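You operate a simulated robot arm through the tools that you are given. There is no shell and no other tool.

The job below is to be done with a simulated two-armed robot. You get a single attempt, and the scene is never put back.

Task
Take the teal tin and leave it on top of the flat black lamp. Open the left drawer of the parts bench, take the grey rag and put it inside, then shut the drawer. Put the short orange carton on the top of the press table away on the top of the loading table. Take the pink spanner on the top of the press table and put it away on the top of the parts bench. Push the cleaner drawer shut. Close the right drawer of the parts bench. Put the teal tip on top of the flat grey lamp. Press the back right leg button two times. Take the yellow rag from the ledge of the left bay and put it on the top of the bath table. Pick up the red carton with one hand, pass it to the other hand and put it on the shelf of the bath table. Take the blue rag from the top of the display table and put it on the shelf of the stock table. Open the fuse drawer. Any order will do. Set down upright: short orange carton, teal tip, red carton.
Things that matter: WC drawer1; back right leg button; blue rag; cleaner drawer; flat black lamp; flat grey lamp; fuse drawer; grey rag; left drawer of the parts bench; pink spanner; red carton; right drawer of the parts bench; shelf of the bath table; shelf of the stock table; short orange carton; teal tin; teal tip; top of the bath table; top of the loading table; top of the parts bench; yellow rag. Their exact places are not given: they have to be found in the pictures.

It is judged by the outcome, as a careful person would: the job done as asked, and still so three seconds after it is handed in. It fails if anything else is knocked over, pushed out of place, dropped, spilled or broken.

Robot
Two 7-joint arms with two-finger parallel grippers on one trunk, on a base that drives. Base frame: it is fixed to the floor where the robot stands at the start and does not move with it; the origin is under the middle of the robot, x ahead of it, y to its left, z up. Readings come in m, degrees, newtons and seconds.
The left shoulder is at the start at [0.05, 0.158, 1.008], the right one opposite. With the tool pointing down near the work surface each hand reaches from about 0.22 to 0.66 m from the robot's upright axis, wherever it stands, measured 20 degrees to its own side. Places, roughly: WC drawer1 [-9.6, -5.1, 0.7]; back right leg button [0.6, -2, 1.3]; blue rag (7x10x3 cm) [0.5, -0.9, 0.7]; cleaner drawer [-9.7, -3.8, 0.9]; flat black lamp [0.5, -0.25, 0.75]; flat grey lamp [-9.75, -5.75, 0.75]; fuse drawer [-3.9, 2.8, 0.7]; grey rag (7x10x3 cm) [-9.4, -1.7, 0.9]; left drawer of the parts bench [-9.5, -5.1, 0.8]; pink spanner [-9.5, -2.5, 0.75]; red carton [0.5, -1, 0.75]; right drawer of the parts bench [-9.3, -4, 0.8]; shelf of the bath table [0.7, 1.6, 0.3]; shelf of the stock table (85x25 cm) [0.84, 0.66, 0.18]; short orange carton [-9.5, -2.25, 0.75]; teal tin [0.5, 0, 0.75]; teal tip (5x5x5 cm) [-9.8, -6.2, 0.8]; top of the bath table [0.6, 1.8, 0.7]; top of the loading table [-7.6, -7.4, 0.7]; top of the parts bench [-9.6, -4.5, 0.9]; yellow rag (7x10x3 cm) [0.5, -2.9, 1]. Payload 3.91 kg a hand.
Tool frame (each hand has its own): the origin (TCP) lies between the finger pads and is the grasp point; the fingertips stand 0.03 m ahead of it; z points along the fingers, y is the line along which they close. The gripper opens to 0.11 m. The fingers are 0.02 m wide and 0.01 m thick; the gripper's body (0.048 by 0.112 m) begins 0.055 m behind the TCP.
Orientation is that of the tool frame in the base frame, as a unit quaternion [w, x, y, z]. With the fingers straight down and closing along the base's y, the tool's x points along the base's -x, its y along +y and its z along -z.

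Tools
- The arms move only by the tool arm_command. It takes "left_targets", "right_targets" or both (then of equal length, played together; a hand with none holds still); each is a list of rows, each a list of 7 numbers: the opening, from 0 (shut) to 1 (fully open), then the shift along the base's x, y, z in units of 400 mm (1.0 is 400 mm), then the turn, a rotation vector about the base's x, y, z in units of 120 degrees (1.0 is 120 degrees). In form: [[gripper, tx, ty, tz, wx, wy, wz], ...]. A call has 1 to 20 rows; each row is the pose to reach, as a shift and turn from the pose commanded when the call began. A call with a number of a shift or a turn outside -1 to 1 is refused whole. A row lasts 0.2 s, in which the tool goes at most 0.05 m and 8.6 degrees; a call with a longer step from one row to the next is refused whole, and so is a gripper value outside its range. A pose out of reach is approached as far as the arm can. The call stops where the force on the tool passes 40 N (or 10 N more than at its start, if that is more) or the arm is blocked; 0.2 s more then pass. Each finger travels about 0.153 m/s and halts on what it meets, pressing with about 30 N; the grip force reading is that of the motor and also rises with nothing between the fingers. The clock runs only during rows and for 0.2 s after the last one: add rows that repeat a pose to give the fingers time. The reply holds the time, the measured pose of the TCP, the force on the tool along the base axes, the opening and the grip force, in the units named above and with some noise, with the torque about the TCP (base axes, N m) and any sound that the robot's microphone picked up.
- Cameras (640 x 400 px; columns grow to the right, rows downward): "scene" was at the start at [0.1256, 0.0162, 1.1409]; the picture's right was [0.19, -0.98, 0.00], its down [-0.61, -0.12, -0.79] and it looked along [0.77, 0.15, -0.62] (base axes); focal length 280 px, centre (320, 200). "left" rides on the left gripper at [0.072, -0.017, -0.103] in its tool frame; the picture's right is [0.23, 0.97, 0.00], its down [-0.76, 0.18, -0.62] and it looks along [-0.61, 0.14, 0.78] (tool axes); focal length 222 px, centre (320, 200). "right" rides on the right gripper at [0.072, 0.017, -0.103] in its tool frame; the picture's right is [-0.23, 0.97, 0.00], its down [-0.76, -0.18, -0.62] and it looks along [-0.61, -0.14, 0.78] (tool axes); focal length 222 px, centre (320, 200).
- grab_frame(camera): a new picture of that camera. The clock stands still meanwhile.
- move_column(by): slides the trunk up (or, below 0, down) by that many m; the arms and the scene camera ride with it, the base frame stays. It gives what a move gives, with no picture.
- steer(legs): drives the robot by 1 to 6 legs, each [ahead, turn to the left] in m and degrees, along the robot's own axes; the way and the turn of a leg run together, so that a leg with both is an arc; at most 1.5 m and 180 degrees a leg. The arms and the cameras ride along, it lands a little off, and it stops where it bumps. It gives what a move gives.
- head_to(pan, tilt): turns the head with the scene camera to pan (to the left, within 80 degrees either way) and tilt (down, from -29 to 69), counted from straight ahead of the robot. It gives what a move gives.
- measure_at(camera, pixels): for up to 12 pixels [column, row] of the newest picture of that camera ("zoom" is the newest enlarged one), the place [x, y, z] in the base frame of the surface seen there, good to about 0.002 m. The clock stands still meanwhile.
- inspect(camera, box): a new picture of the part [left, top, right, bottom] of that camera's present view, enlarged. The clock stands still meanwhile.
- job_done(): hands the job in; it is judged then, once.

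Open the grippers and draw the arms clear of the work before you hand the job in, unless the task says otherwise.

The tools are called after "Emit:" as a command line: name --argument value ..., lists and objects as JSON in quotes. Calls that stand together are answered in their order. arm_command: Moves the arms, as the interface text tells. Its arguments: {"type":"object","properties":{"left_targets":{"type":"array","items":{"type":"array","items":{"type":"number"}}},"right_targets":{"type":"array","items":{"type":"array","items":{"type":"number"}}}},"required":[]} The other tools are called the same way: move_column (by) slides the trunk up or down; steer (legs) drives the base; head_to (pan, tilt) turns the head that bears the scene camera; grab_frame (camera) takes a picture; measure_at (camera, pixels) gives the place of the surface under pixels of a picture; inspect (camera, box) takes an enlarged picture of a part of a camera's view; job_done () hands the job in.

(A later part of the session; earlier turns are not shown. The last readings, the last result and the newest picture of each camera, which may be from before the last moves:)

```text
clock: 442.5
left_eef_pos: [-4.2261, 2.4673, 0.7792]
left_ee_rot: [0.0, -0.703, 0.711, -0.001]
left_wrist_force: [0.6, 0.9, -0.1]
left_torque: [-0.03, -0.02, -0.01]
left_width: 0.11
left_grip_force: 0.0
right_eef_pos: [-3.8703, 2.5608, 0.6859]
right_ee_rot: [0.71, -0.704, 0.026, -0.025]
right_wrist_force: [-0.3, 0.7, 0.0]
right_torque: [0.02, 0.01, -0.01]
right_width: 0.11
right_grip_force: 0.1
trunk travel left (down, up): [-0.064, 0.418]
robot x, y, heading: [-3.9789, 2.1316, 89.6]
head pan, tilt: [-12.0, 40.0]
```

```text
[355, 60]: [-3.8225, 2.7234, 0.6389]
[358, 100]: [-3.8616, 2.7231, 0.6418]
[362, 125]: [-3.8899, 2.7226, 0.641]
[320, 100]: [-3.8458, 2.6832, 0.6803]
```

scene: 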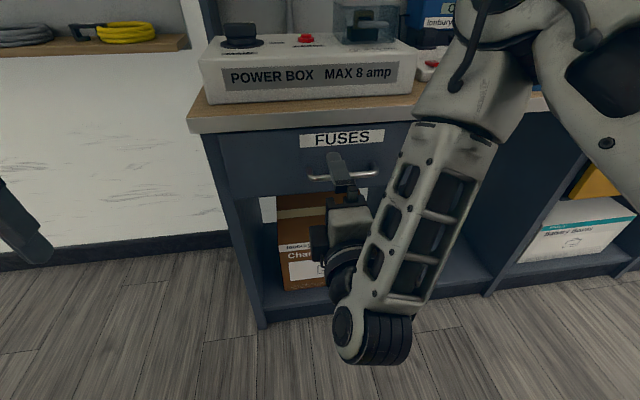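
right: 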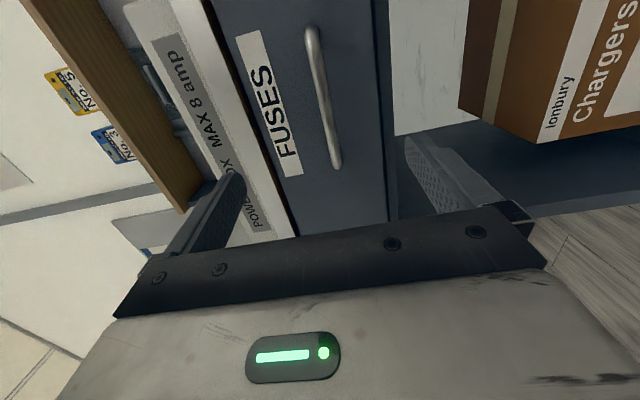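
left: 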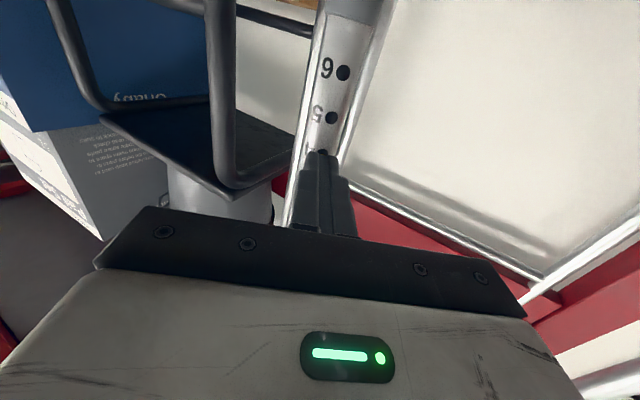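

The bar lies between the fingers' height. Before driving ahead 0.12 m I check the elbow's distance to the bench items.

Emit:
grab_frame --camera "scene"

Emit:
measure_at --camera "scene" --pixels '[[440, 150], [470, 90], [500, 60], [380, 340], [340, 230], [330, 160], [420, 110], [545, 30]]'

```text
taken
```

scene: 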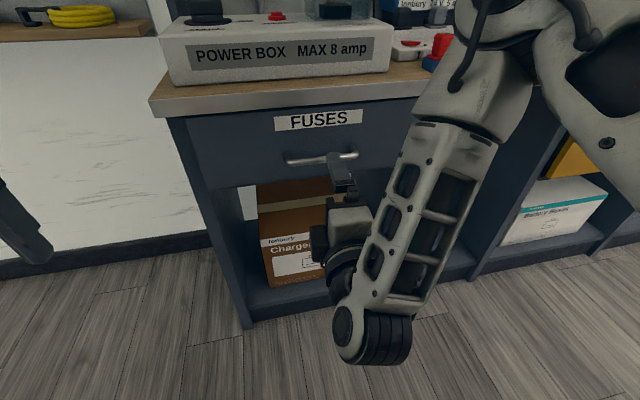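

```text
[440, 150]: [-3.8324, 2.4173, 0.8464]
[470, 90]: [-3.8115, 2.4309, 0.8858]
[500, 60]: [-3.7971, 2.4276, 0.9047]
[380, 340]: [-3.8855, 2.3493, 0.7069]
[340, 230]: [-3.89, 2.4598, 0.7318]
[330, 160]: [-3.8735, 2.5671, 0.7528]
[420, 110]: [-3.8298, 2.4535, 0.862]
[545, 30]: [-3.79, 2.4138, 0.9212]
```

Elbow stays 12 cm clear. I drive ahead 0.12 m, then close on the bar.

Emit:
steer --legs '[[0.12, 0]]'

Emit:
grab_frame --camera "right"

```text
clock: 443.7
left_eef_pos: [-4.2249, 2.5891, 0.7787]
left_ee_rot: [0.001, -0.704, 0.71, -0.002]
left_wrist_force: [-0.2, -0.3, 0.4]
left_torque: [0.0, 0.03, 0.01]
left_width: 0.1098
left_grip_force: 0.1
right_eef_pos: [-3.869, 2.6822, 0.685]
right_ee_rot: [0.709, -0.704, 0.027, -0.026]
right_wrist_force: [-0.5, 0.8, -0.6]
right_torque: [-0.01, -0.03, 0.02]
right_width: 0.11
right_grip_force: 0.1
trunk travel left (down, up): [-0.064, 0.418]
robot x, y, heading: [-3.9747, 2.2581, 89.1]
head pan, tilt: [-12.0, 40.0]
```

```text
taken
```

right: 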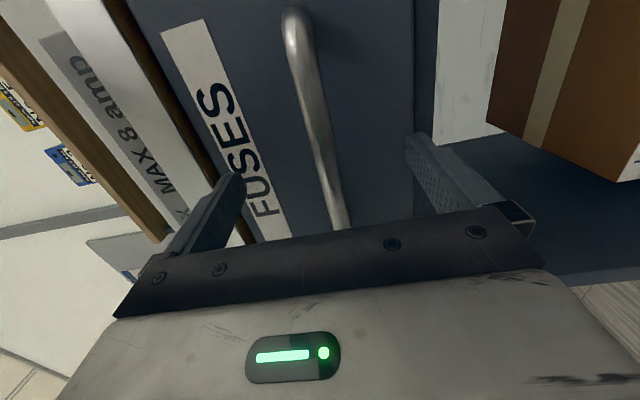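

Emit:
arm_command --right_targets '[[0.6, 0, 0, 0, 0, 0, 0], [0.2, 0, 0, 0, 0, 0, 0], [0, 0, 0, 0, 0, 0, 0], [0, 0, 0, 0, 0, 0, 0]]'

```text
clock: 444.8
left_eef_pos: [-4.2259, 2.589, 0.778]
left_ee_rot: [0.0, -0.704, 0.71, -0.002]
left_wrist_force: [-0.8, -0.1, -0.4]
left_torque: [0.05, -0.01, -0.03]
left_width: 0.11
left_grip_force: 0.1
right_eef_pos: [-3.8684, 2.6808, 0.6781]
right_ee_rot: [-0.699, 0.714, -0.024, 0.027]
right_wrist_force: [-1.5, -1.9, -12.3]
right_torque: [-0.1, 0.24, -0.59]
right_width: 0.0127
right_grip_force: 44.6
trunk travel left (down, up): [-0.064, 0.418]
robot x, y, heading: [-3.973, 2.256, 89.3]
head pan, tilt: [-12.0, 40.0]
stopped in row 4 (right hand): the force on the tool passed its limit at 41 N (the readings are from after the stop); the commanded pose is now the measured one
```

The bar is gripped (0.0127 wide). I pull by driving back.

Emit:
steer --legs '[[-0.15, 0]]'

Emit:
grab_frame --camera "scene"

```text
clock: 446.1
left_eef_pos: [-4.2267, 2.441, 0.7785]
left_ee_rot: [0.0, -0.705, 0.71, -0.001]
left_wrist_force: [0.7, -0.7, -1.3]
left_torque: [-0.01, 0.0, 0.01]
left_width: 0.1096
left_grip_force: 0.0
right_eef_pos: [-3.8686, 2.5328, 0.6791]
right_ee_rot: [-0.7, 0.713, -0.025, 0.027]
right_wrist_force: [20.0, -1.8, -21.2]
right_torque: [-0.08, 0.28, 0.87]
right_width: 0.0127
right_grip_force: 45.1
trunk travel left (down, up): [-0.064, 0.418]
robot x, y, heading: [-3.9771, 2.1074, 89.3]
head pan, tilt: [-12.0, 40.0]
```

```text
taken
```

scene: 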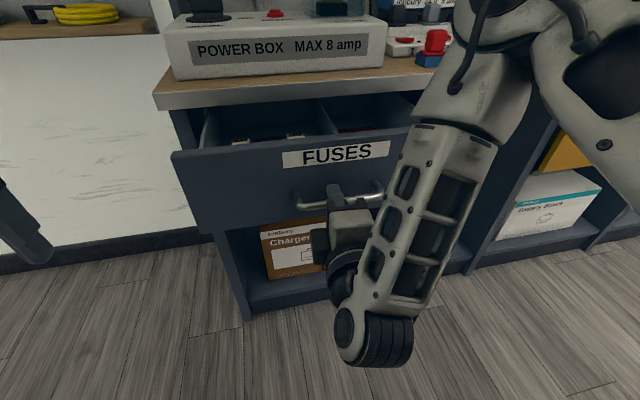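

The drawer comes out 15 cm. I pull further until it stops.

Emit:
steer --legs '[[-0.15, 0]]'

Emit:
grab_frame --camera "scene"

```text
clock: 447.7
left_eef_pos: [-4.2283, 2.2871, 0.7788]
left_ee_rot: [0.001, -0.702, 0.712, -0.002]
left_wrist_force: [0.2, -0.4, -0.2]
left_torque: [-0.02, 0.05, 0.0]
left_width: 0.1102
left_grip_force: 0.1
right_eef_pos: [-3.8687, 2.3821, 0.6786]
right_ee_rot: [-0.7, 0.713, -0.028, 0.03]
right_wrist_force: [0.3, 3.0, -2.0]
right_torque: [-0.02, 0.16, 0.14]
right_width: 0.0126
right_grip_force: 45.2
trunk travel left (down, up): [-0.064, 0.418]
robot x, y, heading: [-3.9798, 1.9563, 89.2]
head pan, tilt: [-12.0, 40.0]
stopped in leg 1: the force on the tool passed its limit at 43 N (the readings are from after the stop); the commanded pose is now the measured one
```

```text
taken
```

scene: 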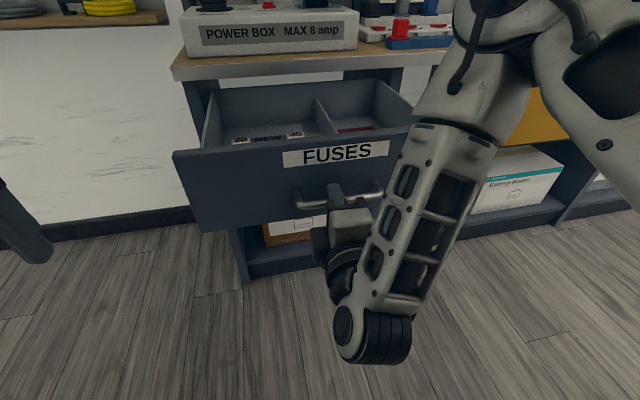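

The drawer is fully open (≈30 cm, stop reached). I open the fingers and back away.

Emit:
arm_command --right_targets '[[0.4, 0, 0, 0, 0, 0, 0], [0.8, 0, 0, 0, 0, 0, 0], [1, 0, 0, 0, 0, 0, 0], [1, 0, 0, 0, 0, 0, 0]]'

Emit:
steer --legs '[[-0.3, 0]]'

Emit:
grab_frame --camera "scene"

```text
clock: 448.7
left_eef_pos: [-4.2273, 2.288, 0.7788]
left_ee_rot: [0.001, -0.703, 0.712, -0.001]
left_wrist_force: [-0.3, 0.3, 0.4]
left_torque: [0.02, -0.01, 0.02]
left_width: 0.1098
left_grip_force: 0.1
right_eef_pos: [-3.8694, 2.3816, 0.6787]
right_ee_rot: [-0.701, 0.712, -0.028, 0.03]
right_wrist_force: [-0.6, 1.9, -0.9]
right_torque: [-0.01, 0.0, -0.02]
right_width: 0.1097
right_grip_force: 0.0
trunk travel left (down, up): [-0.064, 0.418]
robot x, y, heading: [-3.9809, 1.9549, 89.3]
head pan, tilt: [-12.0, 40.0]
```

```text
clock: 450.7
left_eef_pos: [-4.2319, 1.9858, 0.7792]
left_ee_rot: [0.002, -0.703, 0.711, -0.001]
left_wrist_force: [-0.5, -1.1, -0.7]
left_torque: [0.02, 0.0, 0.0]
left_width: 0.11
left_grip_force: 0.0
right_eef_pos: [-3.8727, 2.0793, 0.6783]
right_ee_rot: [-0.701, 0.712, -0.027, 0.03]
right_wrist_force: [0.1, 0.0, 0.1]
right_torque: [0.03, -0.01, 0.01]
right_width: 0.1102
right_grip_force: 0.1
trunk travel left (down, up): [-0.064, 0.418]
robot x, y, heading: [-3.9868, 1.6553, 89.4]
head pan, tilt: [-12.0, 40.0]
```

```text
taken
```

scene: 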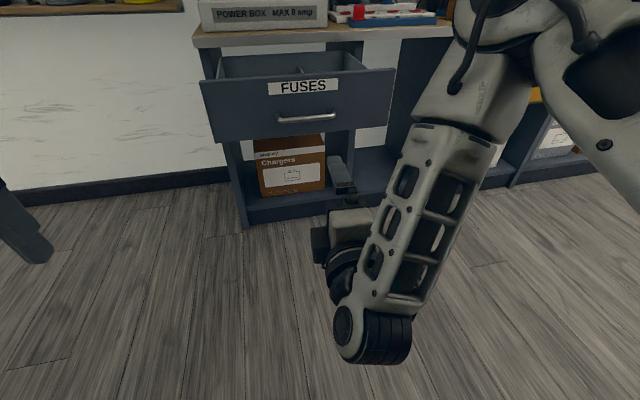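

The fuse drawer stays open. I fold the right hand back to neutral, raise the trunk to normal, and look toward the far area.

Emit:
arm_command --right_targets '[[1, 0.0196, -0.0136, 0.0214, -0.0386, 0.0424, -0.0398], [1, 0.039, -0.027, 0.043, -0.077, 0.085, -0.08], [1, 0.059, -0.041, 0.064, -0.116, 0.127, -0.119], [1, 0.0786, -0.054, 0.086, -0.154, 0.17, -0.159], [1, 0.098, -0.068, 0.107, -0.193, 0.212, -0.199], [1, 0.118, -0.081, 0.129, -0.231, 0.255, -0.239], [1, 0.1375, -0.095, 0.15, -0.27, 0.297, -0.2785], [1, 0.157, -0.109, 0.171, -0.309, 0.339, -0.318], [1, 0.177, -0.122, 0.193, -0.347, 0.382, -0.358], [1, 0.196, -0.136, 0.214, -0.386, 0.424, -0.398], [1, 0.216, -0.149, 0.236, -0.424, 0.467, -0.438], [1, 0.236, -0.163, 0.257, -0.463, 0.509, -0.477], [1, 0.255, -0.176, 0.279, -0.501, 0.552, -0.517], [1, 0.275, -0.19, 0.3, -0.54, 0.594, -0.557]]'

Emit:
move_column --by 0.186

Emit:
steer --legs '[[0, 120]]'

Emit:
head_to --pan 0 --tilt 12

Emit:
grab_frame --camera "scene"

Emit:
head_to --pan 50 --tilt 12

Emit:
grab_frame --camera "scene"

```text
clock: 453.7
left_eef_pos: [-4.2309, 1.9865, 0.7784]
left_ee_rot: [0.001, -0.703, 0.711, -0.002]
left_wrist_force: [0.1, 0.5, -0.8]
left_torque: [0.0, -0.01, 0.04]
left_width: 0.1101
left_grip_force: 0.0
right_eef_pos: [-3.7632, 2.0036, 0.7968]
right_ee_rot: [0.0, -0.703, 0.711, -0.001]
right_wrist_force: [-0.3, -0.4, 0.8]
right_torque: [-0.01, -0.01, 0.01]
right_width: 0.1098
right_grip_force: 0.0
trunk travel left (down, up): [-0.064, 0.418]
robot x, y, heading: [-3.9824, 1.6525, 89.5]
head pan, tilt: [-12.0, 40.0]
```

```text
clock: 455.8
left_eef_pos: [-4.2309, 1.9854, 0.9649]
left_ee_rot: [0.0, -0.703, 0.711, -0.001]
left_wrist_force: [-0.6, 0.0, -0.3]
left_torque: [0.0, 0.01, 0.02]
left_width: 0.1097
left_grip_force: 0.1
right_eef_pos: [-3.7613, 2.0022, 0.9841]
right_ee_rot: [0.0, -0.704, 0.71, 0.0]
right_wrist_force: [-0.7, -0.8, -0.1]
right_torque: [0.03, -0.01, -0.01]
right_width: 0.1098
right_grip_force: 0.1
trunk travel left (down, up): [-0.25, 0.232]
robot x, y, heading: [-3.9859, 1.6517, 89.3]
head pan, tilt: [-12.0, 40.0]
```

```text
clock: 461.1
left_eef_pos: [-4.1583, 1.2769, 0.9653]
left_ee_rot: [-0.002, 0.971, 0.238, 0.0]
left_wrist_force: [0.2, 1.4, -0.6]
left_torque: [0.01, -0.03, -0.01]
left_width: 0.1101
left_grip_force: 0.0
right_eef_pos: [-4.3965, 1.6822, 0.9835]
right_ee_rot: [0.0, 0.971, 0.239, 0.0]
right_wrist_force: [-1.1, 0.1, -0.4]
right_torque: [-0.01, 0.0, -0.01]
right_width: 0.1101
right_grip_force: 0.1
trunk travel left (down, up): [-0.25, 0.232]
robot x, y, heading: [-3.9825, 1.6506, -152.2]
head pan, tilt: [-12.0, 40.0]
```

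```text
clock: 462.0
left_eef_pos: [-4.1585, 1.277, 0.9644]
left_ee_rot: [-0.001, 0.971, 0.238, 0.0]
left_wrist_force: [-0.4, -0.5, -0.5]
left_torque: [-0.01, 0.0, 0.0]
left_width: 0.1097
left_grip_force: 0.0
right_eef_pos: [-4.3952, 1.6818, 0.9835]
right_ee_rot: [0.0, 0.971, 0.24, 0.0]
right_wrist_force: [0.4, -0.7, -0.8]
right_torque: [-0.02, -0.01, 0.01]
right_width: 0.11
right_grip_force: 0.0
trunk travel left (down, up): [-0.25, 0.232]
robot x, y, heading: [-3.9836, 1.6541, -152.3]
head pan, tilt: [0.0, 12.0]
```

```text
taken
```

scene: 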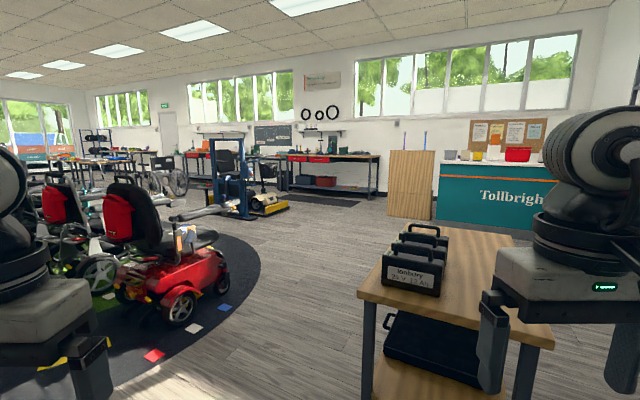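

```text
clock: 463.2
left_eef_pos: [-4.1591, 1.2774, 0.9645]
left_ee_rot: [-0.003, 0.971, 0.239, -0.001]
left_wrist_force: [-0.2, 0.4, -0.2]
left_torque: [0.01, 0.01, -0.01]
left_width: 0.1102
left_grip_force: 0.0
right_eef_pos: [-4.3954, 1.6822, 0.9844]
right_ee_rot: [0.0, 0.971, 0.239, -0.001]
right_wrist_force: [-0.1, -0.6, 0.8]
right_torque: [0.01, 0.02, 0.02]
right_width: 0.1101
right_grip_force: 0.1
trunk travel left (down, up): [-0.25, 0.232]
robot x, y, heading: [-3.9845, 1.6529, -152.5]
head pan, tilt: [50.0, 12.0]
```

```text
taken
```

scene: 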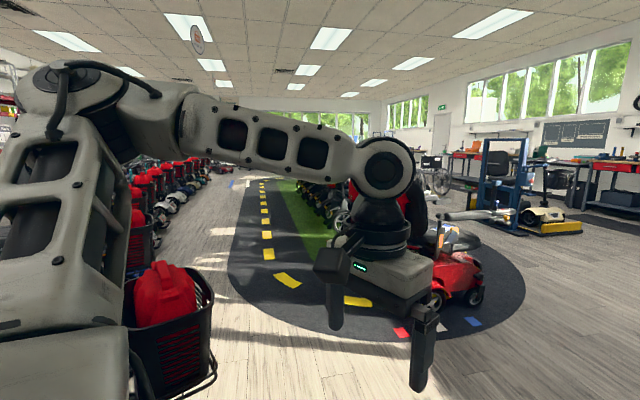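

I measure scooters, the trolley table and the far benches to choose a path.

Emit:
head_to --pan 0 --tilt 12

Emit:
grab_frame --camera "scene"

Emit:
measure_at --camera "scene" --pixels '[[225, 292], [262, 255], [360, 300], [370, 395], [290, 188], [375, 198], [325, 155], [250, 215], [410, 215], [285, 300], [330, 240], [215, 200]]'

Emit:
inspect --camera "scene" --box '[130, 110, 390, 230]'

```text
clock: 464.4
left_eef_pos: [-4.1587, 1.2783, 0.9648]
left_ee_rot: [-0.002, 0.971, 0.239, -0.001]
left_wrist_force: [-0.1, 0.2, 0.1]
left_torque: [0.0, 0.02, 0.01]
left_width: 0.1099
left_grip_force: 0.0
right_eef_pos: [-4.3971, 1.6815, 0.9831]
right_ee_rot: [0.0, 0.971, 0.24, 0.001]
right_wrist_force: [-0.5, -0.6, -0.1]
right_torque: [-0.03, -0.03, -0.02]
right_width: 0.1101
right_grip_force: 0.1
trunk travel left (down, up): [-0.25, 0.232]
robot x, y, heading: [-3.9833, 1.6545, -152.8]
head pan, tilt: [0.0, 12.0]
```

```text
taken
```

scene: 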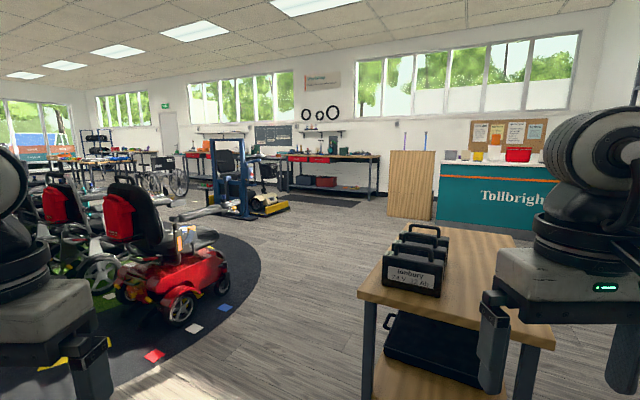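

```text
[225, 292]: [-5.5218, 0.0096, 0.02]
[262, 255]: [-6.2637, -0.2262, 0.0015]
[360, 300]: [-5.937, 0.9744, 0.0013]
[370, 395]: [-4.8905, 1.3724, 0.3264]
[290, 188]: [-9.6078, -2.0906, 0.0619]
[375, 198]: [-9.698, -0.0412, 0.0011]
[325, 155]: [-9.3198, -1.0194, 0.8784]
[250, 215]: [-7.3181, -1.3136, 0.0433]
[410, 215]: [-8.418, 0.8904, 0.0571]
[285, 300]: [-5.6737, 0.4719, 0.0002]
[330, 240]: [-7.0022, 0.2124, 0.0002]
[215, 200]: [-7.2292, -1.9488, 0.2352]
```

```text
2.46 times, centred on (260, 170) of scene
```

zoom: 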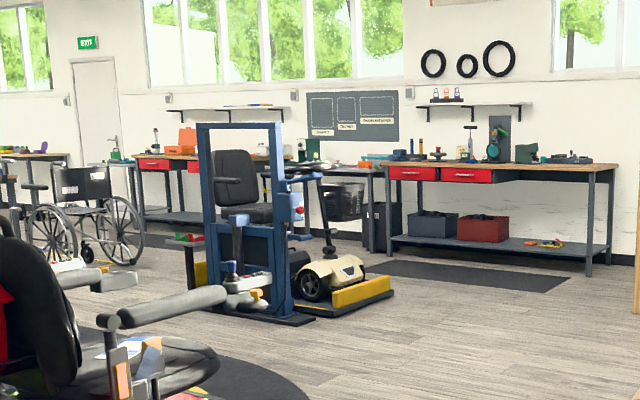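

Emit:
measure_at --camera "scene" --pixels '[[180, 325], [120, 300], [100, 285], [150, 355], [195, 328], [232, 305], [215, 235], [140, 240], [400, 370], [545, 350], [365, 330], [270, 205]]'

```text
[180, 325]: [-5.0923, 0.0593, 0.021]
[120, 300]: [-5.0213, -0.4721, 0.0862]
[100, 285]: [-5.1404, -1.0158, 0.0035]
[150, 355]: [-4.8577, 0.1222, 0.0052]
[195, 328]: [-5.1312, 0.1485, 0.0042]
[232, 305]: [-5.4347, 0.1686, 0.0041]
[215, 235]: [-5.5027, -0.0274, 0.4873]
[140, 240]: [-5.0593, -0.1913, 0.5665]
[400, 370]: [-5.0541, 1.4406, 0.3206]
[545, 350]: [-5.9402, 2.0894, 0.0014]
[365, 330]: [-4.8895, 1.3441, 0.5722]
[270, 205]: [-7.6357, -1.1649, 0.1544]
```

Corridor: scooter edge at y≈0.05, trolley corner at y≈1.34, so I pass at y≈0.7, then head southwest.

Emit:
steer --legs '[[0, 38.5], [1.02, 0], [0, -60], [1.5, 0], [0.75, 0]]'

Emit:
head_to --pan 30 --tilt 15

Emit:
grab_frame --camera "scene"

```text
clock: 484.8
left_eef_pos: [-6.9092, 0.1798, 0.9657]
left_ee_rot: [-0.001, 0.998, 0.061, 0.0]
left_wrist_force: [0.1, -0.4, -0.4]
left_torque: [0.0, -0.01, 0.0]
left_width: 0.1101
left_grip_force: 0.0
right_eef_pos: [-6.9894, 0.6416, 0.983]
right_ee_rot: [0.0, 0.998, 0.062, 0.001]
right_wrist_force: [-0.4, -0.2, 0.3]
right_torque: [-0.03, -0.02, 0.03]
right_width: 0.11
right_grip_force: 0.1
trunk travel left (down, up): [-0.25, 0.232]
robot x, y, heading: [-6.6116, 0.4707, -173.2]
head pan, tilt: [0.0, 12.0]
```

```text
clock: 485.7
left_eef_pos: [-6.9089, 0.1791, 0.9644]
left_ee_rot: [-0.003, 0.998, 0.061, 0.0]
left_wrist_force: [0.0, 0.4, -0.3]
left_torque: [-0.01, -0.03, 0.02]
left_width: 0.11
left_grip_force: 0.0
right_eef_pos: [-6.9891, 0.6416, 0.9848]
right_ee_rot: [0.0, 0.998, 0.062, 0.0]
right_wrist_force: [-0.5, -0.4, -0.5]
right_torque: [-0.05, 0.0, 0.02]
right_width: 0.11
right_grip_force: 0.0
trunk travel left (down, up): [-0.25, 0.232]
robot x, y, heading: [-6.6132, 0.4731, -172.8]
head pan, tilt: [30.0, 15.0]
```

```text
taken
```

scene: 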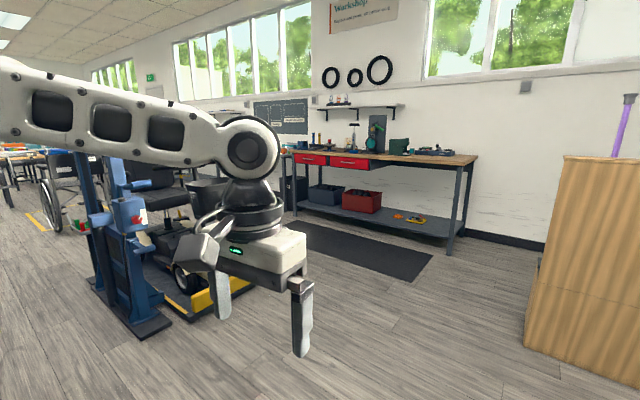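

Emit:
measure_at --camera "scene" --pixels '[[210, 305], [150, 330], [450, 250], [295, 212], [460, 160], [300, 152], [315, 145], [160, 320]]'

Emit:
inspect --camera "scene" --box '[260, 90, 500, 250]'

```text
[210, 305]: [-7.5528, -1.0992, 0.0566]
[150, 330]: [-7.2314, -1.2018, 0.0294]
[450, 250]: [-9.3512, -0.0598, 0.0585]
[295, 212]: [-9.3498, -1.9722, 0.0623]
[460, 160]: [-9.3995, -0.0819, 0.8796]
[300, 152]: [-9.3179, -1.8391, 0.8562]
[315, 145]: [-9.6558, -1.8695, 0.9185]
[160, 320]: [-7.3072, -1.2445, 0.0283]
```

```text
2.50 times, centred on (380, 170) of scene
```

zoom: 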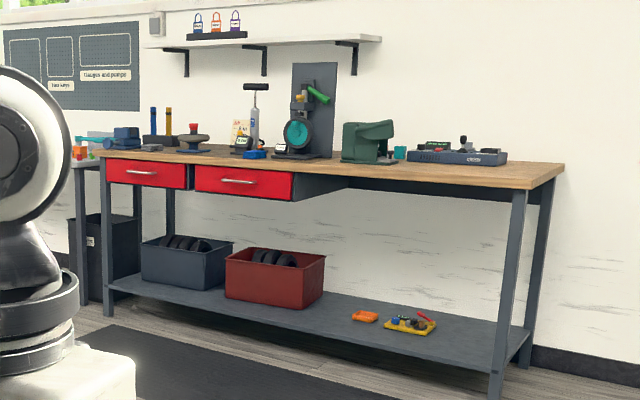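

Bench front is x≈−9.32, height 0.88; a grey item (the rag) lies near its left front. I drive to about (−8.6, −1.0).

Emit:
steer --legs '[[0, 29.3], [1.25, 0], [1.2, 0], [0, -36.5]]'

Emit:
head_to --pan 30 --tilt 20

Emit:
grab_frame --camera "scene"

Emit:
head_to --pan 75 --tilt 20

Emit:
grab_frame --camera "scene"

```text
clock: 500.9
left_eef_pos: [-8.9306, -1.2215, 0.9658]
left_ee_rot: [-0.002, 1.0, 0.0, 0.0]
left_wrist_force: [0.1, -0.4, 0.4]
left_torque: [0.01, 0.02, -0.02]
left_width: 0.1099
left_grip_force: 0.0
right_eef_pos: [-8.9534, -0.7528, 0.9837]
right_ee_rot: [0.0, 1.0, 0.001, 0.0]
right_wrist_force: [-0.9, 0.3, -0.6]
right_torque: [-0.02, 0.04, 0.0]
right_width: 0.1099
right_grip_force: 0.2
trunk travel left (down, up): [-0.25, 0.232]
robot x, y, heading: [-8.6043, -0.9691, -180.2]
head pan, tilt: [30.0, 15.0]
```

```text
clock: 501.6
left_eef_pos: [-8.9324, -1.2212, 0.9652]
left_ee_rot: [-0.002, 1.0, -0.001, 0.001]
left_wrist_force: [-0.1, 0.3, -0.3]
left_torque: [0.03, 0.0, 0.0]
left_width: 0.1101
left_grip_force: 0.1
right_eef_pos: [-8.9546, -0.7529, 0.9842]
right_ee_rot: [0.0, 1.0, 0.0, 0.001]
right_wrist_force: [0.3, -0.1, 0.0]
right_torque: [0.02, -0.01, -0.02]
right_width: 0.1102
right_grip_force: 0.0
trunk travel left (down, up): [-0.25, 0.232]
robot x, y, heading: [-8.6006, -0.9701, -179.9]
head pan, tilt: [30.0, 20.0]
```

```text
taken
```

scene: 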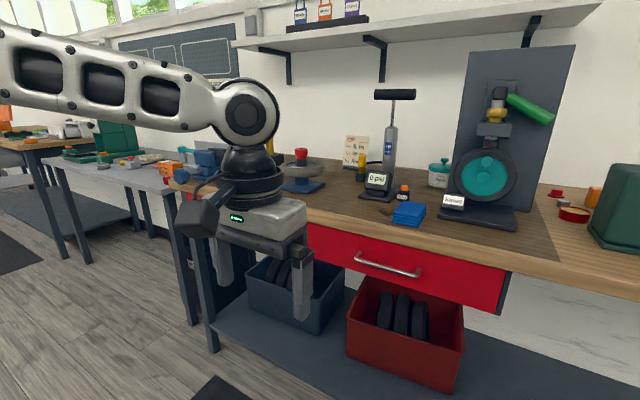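

```text
clock: 502.7
left_eef_pos: [-8.9321, -1.2204, 0.9642]
left_ee_rot: [-0.001, 1.0, 0.0, -0.001]
left_wrist_force: [-0.4, 0.8, 0.2]
left_torque: [0.01, -0.02, -0.02]
left_width: 0.1101
left_grip_force: 0.0
right_eef_pos: [-8.9532, -0.7523, 0.9843]
right_ee_rot: [0.0, 1.0, 0.0, 0.0]
right_wrist_force: [0.0, 0.6, -0.4]
right_torque: [0.03, -0.02, -0.01]
right_width: 0.1099
right_grip_force: 0.0
trunk travel left (down, up): [-0.25, 0.232]
robot x, y, heading: [-8.6025, -0.9723, -179.9]
head pan, tilt: [75.0, 20.0]
```

```text
taken
```

scene: 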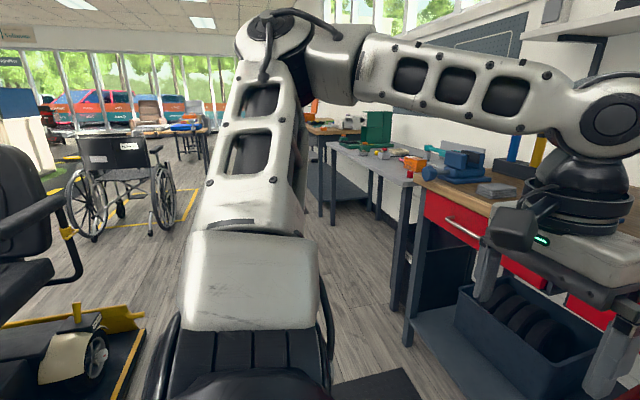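

The grey rag is at (495,188), on the corner of this bench. I move to y ≈ −1.55 and face the bench.

Emit:
steer --legs '[[0, 90], [0.58, 0], [0, -90]]'

Emit:
head_to --pan 10 --tilt 35

Emit:
grab_frame --camera "scene"

```text
clock: 513.7
left_eef_pos: [-8.9391, -1.8053, 0.9646]
left_ee_rot: [-0.002, 1.0, -0.011, 0.0]
left_wrist_force: [0.1, 0.1, 0.8]
left_torque: [0.04, -0.01, 0.06]
left_width: 0.11
left_grip_force: 0.0
right_eef_pos: [-8.9506, -1.3357, 0.9835]
right_ee_rot: [-0.001, 1.0, -0.01, 0.001]
right_wrist_force: [-0.2, 0.1, 0.0]
right_torque: [-0.04, -0.02, -0.02]
right_width: 0.11
right_grip_force: 0.0
trunk travel left (down, up): [-0.25, 0.232]
robot x, y, heading: [-8.6033, -1.5579, 178.8]
head pan, tilt: [75.0, 20.0]
```

```text
clock: 515.1
left_eef_pos: [-8.9367, -1.8056, 0.9654]
left_ee_rot: [-0.002, 1.0, -0.011, 0.0]
left_wrist_force: [-0.3, 0.7, 0.0]
left_torque: [-0.04, 0.01, 0.0]
left_width: 0.1102
left_grip_force: 0.0
right_eef_pos: [-8.951, -1.3373, 0.9841]
right_ee_rot: [0.0, 1.0, -0.01, 0.0]
right_wrist_force: [0.2, -0.3, -0.4]
right_torque: [-0.02, -0.02, -0.02]
right_width: 0.1098
right_grip_force: 0.0
trunk travel left (down, up): [-0.25, 0.232]
robot x, y, heading: [-8.606, -1.562, 178.8]
head pan, tilt: [10.0, 35.0]
```

```text
taken
```

scene: 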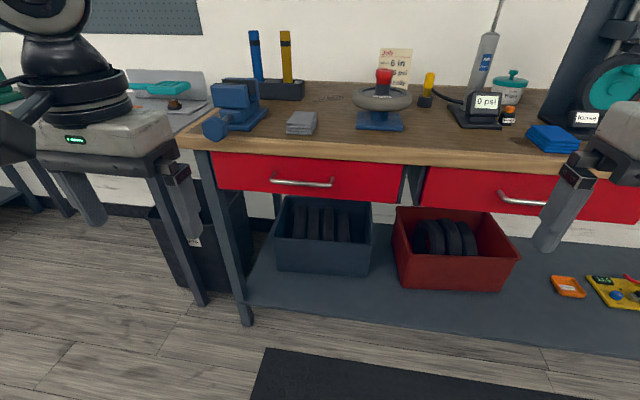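

The grey rag is at (302,122). I zoom and measure it.

Emit:
inspect --camera "scene" --box '[190, 70, 430, 200]'

Emit:
measure_at --camera "scene" --pixels '[[289, 114], [316, 113], [287, 131], [314, 133], [302, 121], [250, 131], [355, 128], [300, 160], [240, 90], [375, 108]]'

```text
2.67 times, centred on (310, 135) of scene
```

zoom: 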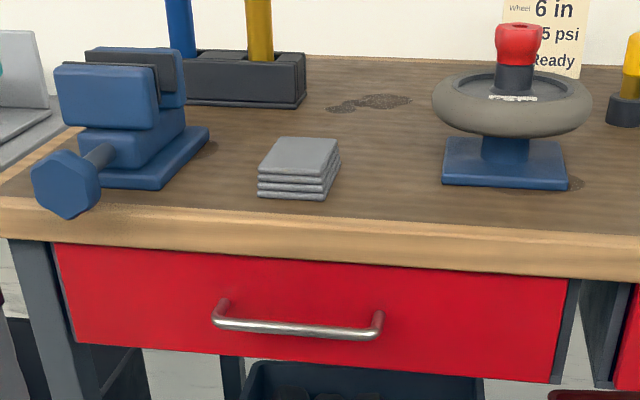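

```text
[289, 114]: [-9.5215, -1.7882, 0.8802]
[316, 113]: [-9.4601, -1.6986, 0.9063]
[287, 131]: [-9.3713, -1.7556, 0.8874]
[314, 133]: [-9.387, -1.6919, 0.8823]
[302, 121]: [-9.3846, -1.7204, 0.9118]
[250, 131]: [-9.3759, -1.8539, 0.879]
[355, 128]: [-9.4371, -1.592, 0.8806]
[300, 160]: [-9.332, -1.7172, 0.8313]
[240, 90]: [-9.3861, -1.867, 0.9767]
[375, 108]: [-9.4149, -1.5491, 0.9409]
```

Emit:
measure_at --camera "zoom" --pixels '[[262, 172], [320, 177], [335, 142], [285, 140], [260, 193], [322, 198], [338, 158], [210, 130], [445, 180]]'

```text
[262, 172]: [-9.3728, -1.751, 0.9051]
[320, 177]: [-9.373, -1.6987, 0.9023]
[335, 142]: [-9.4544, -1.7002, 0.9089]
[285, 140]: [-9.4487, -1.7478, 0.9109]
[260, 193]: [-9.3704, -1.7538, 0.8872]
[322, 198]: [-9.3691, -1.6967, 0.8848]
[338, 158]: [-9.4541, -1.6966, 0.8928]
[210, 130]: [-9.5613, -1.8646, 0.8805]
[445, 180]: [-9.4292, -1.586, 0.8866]
```

Rag centre (−9.414, −1.725), 0.88–0.91 high. I raise the trunk 0.15 and drive ahead 0.30 m.

Emit:
move_column --by 0.15

Emit:
steer --legs '[[0.3, 1.0]]'

Emit:
head_to --pan 15 --tilt 50

Emit:
grab_frame --camera "scene"

```text
clock: 516.8
left_eef_pos: [-8.9369, -1.8053, 1.1147]
left_ee_rot: [-0.001, 1.0, -0.011, 0.001]
left_wrist_force: [0.6, 0.2, -0.9]
left_torque: [0.03, -0.04, -0.03]
left_width: 0.1099
left_grip_force: 0.1
right_eef_pos: [-8.9509, -1.3368, 1.1335]
right_ee_rot: [0.0, 1.0, -0.009, 0.0]
right_wrist_force: [0.0, 0.3, -0.5]
right_torque: [0.03, -0.01, 0.01]
right_width: 0.1097
right_grip_force: 0.0
trunk travel left (down, up): [-0.4, 0.082]
robot x, y, heading: [-8.6, -1.5622, 179.0]
head pan, tilt: [10.0, 35.0]
```

```text
clock: 518.9
left_eef_pos: [-9.2339, -1.8102, 1.1153]
left_ee_rot: [-0.002, 1.0, -0.002, 0.0]
left_wrist_force: [-0.7, 0.1, 0.6]
left_torque: [0.01, -0.02, 0.0]
left_width: 0.1101
left_grip_force: 0.0
right_eef_pos: [-9.2539, -1.3394, 1.1326]
right_ee_rot: [0.001, 1.0, 0.0, 0.002]
right_wrist_force: [0.2, 0.0, 0.3]
right_torque: [0.01, 0.02, -0.02]
right_width: 0.11
right_grip_force: 0.2
trunk travel left (down, up): [-0.4, 0.082]
robot x, y, heading: [-8.9008, -1.5598, 180.2]
head pan, tilt: [10.0, 35.0]
```

```text
clock: 519.6
left_eef_pos: [-9.2329, -1.8081, 1.115]
left_ee_rot: [-0.002, 1.0, -0.002, 0.0]
left_wrist_force: [-0.9, -0.2, 0.4]
left_torque: [0.01, 0.04, 0.0]
left_width: 0.1098
left_grip_force: 0.0
right_eef_pos: [-9.2539, -1.34, 1.1342]
right_ee_rot: [0.001, 1.0, -0.001, 0.001]
right_wrist_force: [-0.6, 0.1, -0.1]
right_torque: [-0.01, 0.01, 0.01]
right_width: 0.1099
right_grip_force: 0.1
trunk travel left (down, up): [-0.4, 0.082]
robot x, y, heading: [-8.9001, -1.5565, 179.8]
head pan, tilt: [15.0, 50.0]
```

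```text
taken
```

scene: 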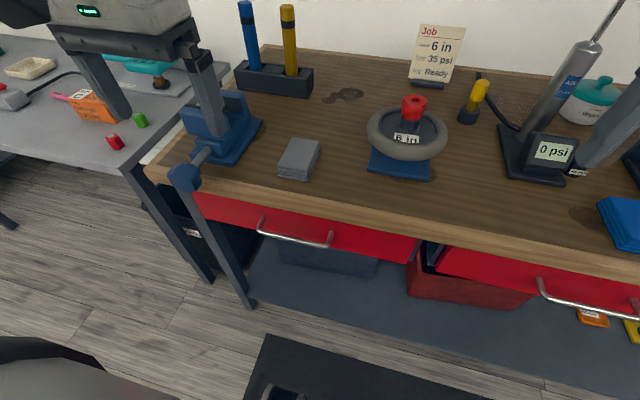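

I check the vise's right edge before going down beside it.

Emit:
measure_at --camera "scene" --pixels '[[262, 122], [246, 112], [245, 92], [232, 160], [222, 98], [300, 142], [318, 145], [280, 175], [308, 178], [370, 170], [370, 140]]'

```text
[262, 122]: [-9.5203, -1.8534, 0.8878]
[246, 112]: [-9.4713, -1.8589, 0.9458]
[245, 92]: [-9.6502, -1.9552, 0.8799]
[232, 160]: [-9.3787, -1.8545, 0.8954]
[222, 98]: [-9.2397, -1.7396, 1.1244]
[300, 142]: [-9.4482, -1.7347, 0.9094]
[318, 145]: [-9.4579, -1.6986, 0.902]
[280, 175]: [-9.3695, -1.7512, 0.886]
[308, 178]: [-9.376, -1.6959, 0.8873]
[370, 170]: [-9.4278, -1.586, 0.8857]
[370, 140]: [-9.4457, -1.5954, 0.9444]
```

Clear (vise edge y −1.853). I bring the left hand above the rag.

Emit:
arm_command --left_targets '[[0.9, -0.075, 0.035, -0.05, 0, 0, 0], [0.9, -0.15, 0.07, -0.1, 0, 0, 0], [0.9, -0.226, 0.105, -0.16, 0, 0, 0], [0.9, -0.302, 0.14, -0.22, 0, 0, 0], [0.9, -0.377, 0.175, -0.28, 0, 0, 0], [0.9, -0.4525, 0.21, -0.3375, 0, 0, 0], [0.9, -0.4525, 0.21, -0.3375, 0, 0, 0]]'

Emit:
grab_frame --camera "left"

```text
clock: 521.2
left_eef_pos: [-9.3977, -1.7377, 0.9875]
left_ee_rot: [-0.002, 1.0, 0.0, -0.001]
left_wrist_force: [-0.3, 0.9, -0.4]
left_torque: [0.02, -0.02, 0.0]
left_width: 0.0992
left_grip_force: 0.1
left hand out of reach, approached as far as the arm can: row 6, 7
right_eef_pos: [-9.2546, -1.3392, 1.1335]
right_ee_rot: [0.001, 1.0, 0.0, 0.0]
right_wrist_force: [-1.1, -0.1, -0.9]
right_torque: [0.0, -0.04, -0.03]
right_width: 0.11
right_grip_force: 0.2
trunk travel left (down, up): [-0.4, 0.082]
robot x, y, heading: [-8.9009, -1.5567, 180.0]
head pan, tilt: [15.0, 50.0]
```

```text
taken
```

left: 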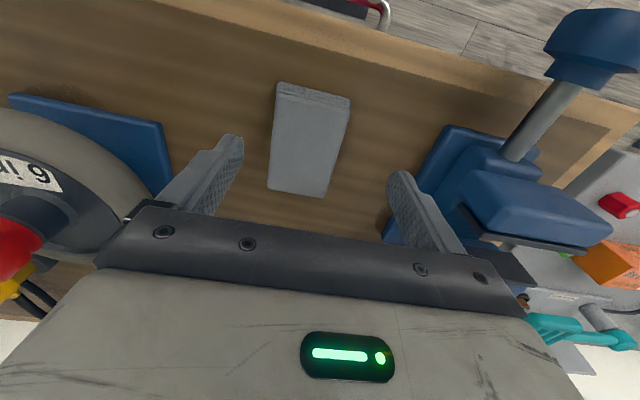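

The left arm is at its limit, but the rag already lies within the opening. I inch the base ahead 1.5 cm and lower by trunk.

Emit:
steer --legs '[[0.015, 0]]'

Emit:
move_column --by -0.073

Emit:
grab_frame --camera "left"

```text
clock: 522.0
left_eef_pos: [-9.412, -1.7367, 0.9867]
left_ee_rot: [-0.003, 1.0, -0.001, 0.0]
left_wrist_force: [-0.6, -0.1, 0.0]
left_torque: [0.02, -0.03, 0.01]
left_width: 0.0989
left_grip_force: 0.0
right_eef_pos: [-9.2684, -1.3399, 1.1345]
right_ee_rot: [0.0, 1.0, 0.0, 0.001]
right_wrist_force: [-1.1, -0.5, 0.2]
right_torque: [-0.01, 0.01, -0.03]
right_width: 0.1097
right_grip_force: 0.1
trunk travel left (down, up): [-0.4, 0.082]
robot x, y, heading: [-8.9147, -1.5573, 180.1]
head pan, tilt: [15.0, 50.0]
```

```text
clock: 523.1
left_eef_pos: [-9.4121, -1.7383, 0.9144]
left_ee_rot: [-0.002, 1.0, -0.002, -0.001]
left_wrist_force: [-0.3, -0.4, -1.2]
left_torque: [0.02, -0.01, 0.0]
left_width: 0.0991
left_grip_force: 0.1
right_eef_pos: [-9.2683, -1.3395, 1.0614]
right_ee_rot: [0.0, 1.0, 0.001, 0.0]
right_wrist_force: [1.0, 0.4, 0.6]
right_torque: [-0.03, -0.02, 0.02]
right_width: 0.1099
right_grip_force: 0.1
trunk travel left (down, up): [-0.327, 0.155]
robot x, y, heading: [-8.915, -1.5576, 179.8]
head pan, tilt: [15.0, 50.0]
```

```text
taken
```

left: 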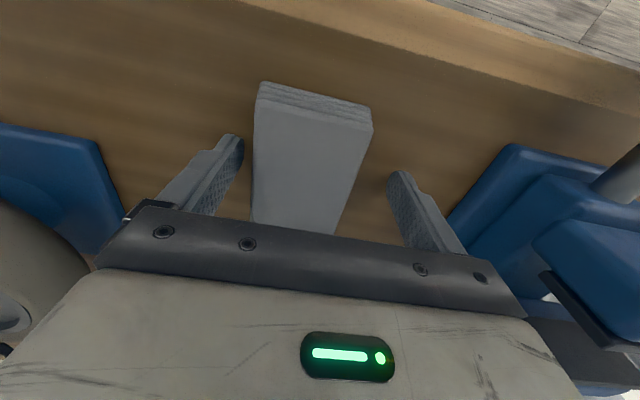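

The fingers straddle the rag. I close and raise the trunk.

Emit:
arm_command --left_targets '[[0.7, 0, 0, 0, 0, 0, 0], [0.4, 0, 0, 0, 0, 0, 0], [0.3, 0, 0, 0, 0, 0, 0], [0.3, 0, 0, 0, 0, 0, 0]]'

Emit:
move_column --by 0.12

Emit:
grab_frame --camera "left"

```text
clock: 524.1
left_eef_pos: [-9.4118, -1.7382, 0.9143]
left_ee_rot: [-0.003, 1.0, -0.001, -0.001]
left_wrist_force: [-0.1, -0.7, 1.0]
left_torque: [-0.12, -0.01, -0.02]
left_width: 0.0637
left_grip_force: 30.1
right_eef_pos: [-9.2682, -1.3405, 1.0605]
right_ee_rot: [0.0, 1.0, 0.0, 0.0]
right_wrist_force: [0.9, 0.9, 0.1]
right_torque: [-0.02, -0.04, 0.03]
right_width: 0.11
right_grip_force: 0.3
trunk travel left (down, up): [-0.327, 0.155]
robot x, y, heading: [-8.9158, -1.557, 179.9]
head pan, tilt: [15.0, 50.0]
```

```text
clock: 525.6
left_eef_pos: [-9.4121, -1.7379, 1.0347]
left_ee_rot: [-0.002, 1.0, -0.002, 0.001]
left_wrist_force: [0.8, 0.1, -1.1]
left_torque: [0.0, -0.02, 0.02]
left_width: 0.064
left_grip_force: 30.7
right_eef_pos: [-9.2682, -1.3393, 1.1803]
right_ee_rot: [0.0, 1.0, -0.001, 0.001]
right_wrist_force: [-0.6, -0.4, -0.4]
right_torque: [-0.01, -0.02, 0.01]
right_width: 0.11
right_grip_force: 0.1
trunk travel left (down, up): [-0.447, 0.035]
robot x, y, heading: [-8.9161, -1.5563, 180.0]
head pan, tilt: [15.0, 50.0]
```

```text
taken
```

left: 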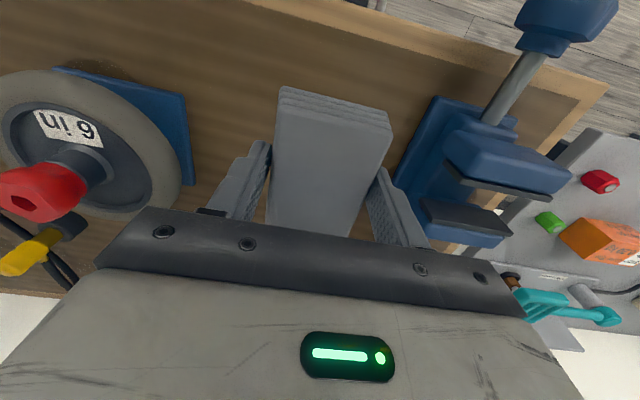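

The rag is in the left hand. I back off, retract, and drive to the press table.

Emit:
steer --legs '[[-0.35, 0]]'

Emit:
arm_command --left_targets '[[0.3, 0.1, -0.03, 0.02, 0, 0, 0], [0.3, 0.2, -0.06, 0.04, 0, 0, 0], [0.3, 0.3, -0.1, 0.05, 0, 0, 0], [0.3, 0.4, -0.15, 0.05, 0, 0, 0]]'

Emit:
steer --legs '[[0, 90], [1.05, 0], [0, -90]]'

Emit:
head_to --pan 0 --tilt 35

Emit:
grab_frame --camera "scene"

```text
clock: 527.9
left_eef_pos: [-9.0637, -1.7399, 1.0356]
left_ee_rot: [-0.002, 1.0, 0.001, -0.001]
left_wrist_force: [0.5, -0.8, -0.4]
left_torque: [-0.03, 0.03, -0.01]
left_width: 0.0639
left_grip_force: 30.5
right_eef_pos: [-8.923, -1.3415, 1.1815]
right_ee_rot: [0.0, 1.0, 0.002, 0.0]
right_wrist_force: [-0.2, -0.7, 0.2]
right_torque: [0.04, 0.03, -0.01]
right_width: 0.1102
right_grip_force: 0.0
trunk travel left (down, up): [-0.447, 0.035]
robot x, y, heading: [-8.5722, -1.5561, -179.8]
head pan, tilt: [15.0, 50.0]
```

```text
clock: 528.9
left_eef_pos: [-8.9049, -1.7996, 1.0534]
left_ee_rot: [-0.004, 1.0, 0.001, -0.001]
left_wrist_force: [0.4, -0.2, 0.3]
left_torque: [-0.01, -0.01, -0.04]
left_width: 0.0639
left_grip_force: 30.1
right_eef_pos: [-8.9215, -1.3413, 1.1811]
right_ee_rot: [0.0, 1.0, 0.002, 0.001]
right_wrist_force: [0.3, 0.1, -0.4]
right_torque: [0.03, -0.01, 0.02]
right_width: 0.11
right_grip_force: 0.1
trunk travel left (down, up): [-0.447, 0.035]
robot x, y, heading: [-8.5689, -1.556, -179.6]
head pan, tilt: [15.0, 50.0]
```

```text
clock: 541.9
left_eef_pos: [-8.8978, -2.8298, 1.0536]
left_ee_rot: [-0.002, 1.0, -0.006, -0.001]
left_wrist_force: [-1.1, -0.5, 0.2]
left_torque: [-0.03, -0.01, 0.02]
left_width: 0.064
left_grip_force: 29.8
right_eef_pos: [-8.9084, -2.3707, 1.1808]
right_ee_rot: [0.0, 1.0, -0.006, 0.001]
right_wrist_force: [0.4, -0.2, -0.5]
right_torque: [0.02, -0.02, 0.01]
right_width: 0.1102
right_grip_force: 0.0
trunk travel left (down, up): [-0.447, 0.035]
robot x, y, heading: [-8.5579, -2.5915, 179.4]
head pan, tilt: [15.0, 50.0]
```

```text
clock: 542.7
left_eef_pos: [-8.8969, -2.8289, 1.0531]
left_ee_rot: [-0.002, 1.0, -0.006, 0.0]
left_wrist_force: [0.1, 0.0, -0.5]
left_torque: [0.02, 0.05, 0.0]
left_width: 0.0637
left_grip_force: 29.6
right_eef_pos: [-8.909, -2.3706, 1.18]
right_ee_rot: [0.0, 1.0, -0.005, 0.0]
right_wrist_force: [1.4, -0.7, 0.0]
right_torque: [-0.04, 0.02, -0.01]
right_width: 0.1099
right_grip_force: 0.0
trunk travel left (down, up): [-0.447, 0.035]
robot x, y, heading: [-8.56, -2.5955, 179.2]
head pan, tilt: [0.0, 35.0]
```

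```text
taken
```

scene: 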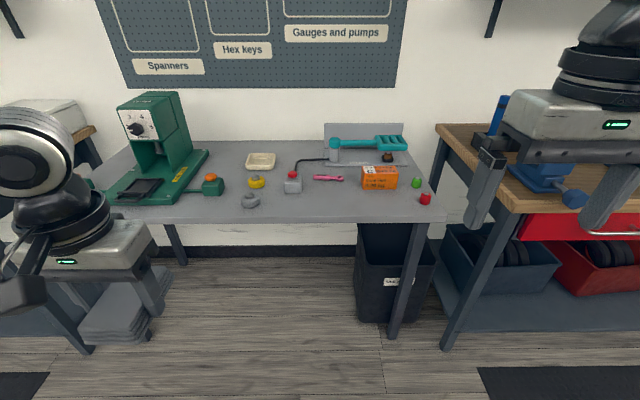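

I see the pink spanner at (330,177) and the orange carton at (380,180). I zoom and measure.

Emit:
inspect --camera "scene" --box '[270, 120, 450, 230]'

Emit:
measure_at --camera "scene" --pixels '[[316, 177], [330, 178], [343, 178], [362, 187], [396, 187], [362, 170], [396, 168], [340, 212], [294, 190], [298, 165], [416, 183], [388, 160]]'

```text
3.56 times, centred on (360, 175) of scene
```

zoom: 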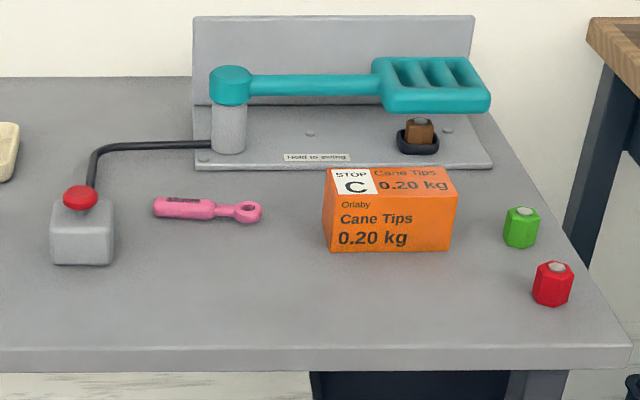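

```text
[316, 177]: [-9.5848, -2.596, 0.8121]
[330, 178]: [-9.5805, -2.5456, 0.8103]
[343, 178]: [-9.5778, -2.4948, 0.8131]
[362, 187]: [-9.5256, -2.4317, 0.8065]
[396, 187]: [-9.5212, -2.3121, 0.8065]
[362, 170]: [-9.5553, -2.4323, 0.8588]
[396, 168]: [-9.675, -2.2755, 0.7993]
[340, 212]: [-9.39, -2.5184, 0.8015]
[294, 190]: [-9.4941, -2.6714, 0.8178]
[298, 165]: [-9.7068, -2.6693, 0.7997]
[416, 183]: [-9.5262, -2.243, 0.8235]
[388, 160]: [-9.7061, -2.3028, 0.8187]
```

Table top z 0.80; spanner from (−9.585,−2.596) to (−9.578,−2.495). I check the green press's extent, since my left hand will be near it.

Emit:
measure_at --camera "scene" --pixels '[[150, 100], [185, 105], [212, 185], [212, 178], [140, 190], [190, 170], [120, 200], [250, 200], [260, 165], [257, 182], [440, 220], [90, 195]]'

```text
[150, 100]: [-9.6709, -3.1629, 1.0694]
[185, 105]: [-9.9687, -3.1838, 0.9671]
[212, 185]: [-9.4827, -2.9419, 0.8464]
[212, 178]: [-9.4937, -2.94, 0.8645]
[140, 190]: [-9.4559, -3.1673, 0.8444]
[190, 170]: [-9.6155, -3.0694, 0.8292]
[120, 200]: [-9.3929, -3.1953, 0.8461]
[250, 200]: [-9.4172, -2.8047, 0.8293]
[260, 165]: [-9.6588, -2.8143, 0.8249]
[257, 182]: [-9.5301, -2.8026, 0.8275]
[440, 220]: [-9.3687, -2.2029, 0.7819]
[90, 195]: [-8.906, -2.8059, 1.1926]
```

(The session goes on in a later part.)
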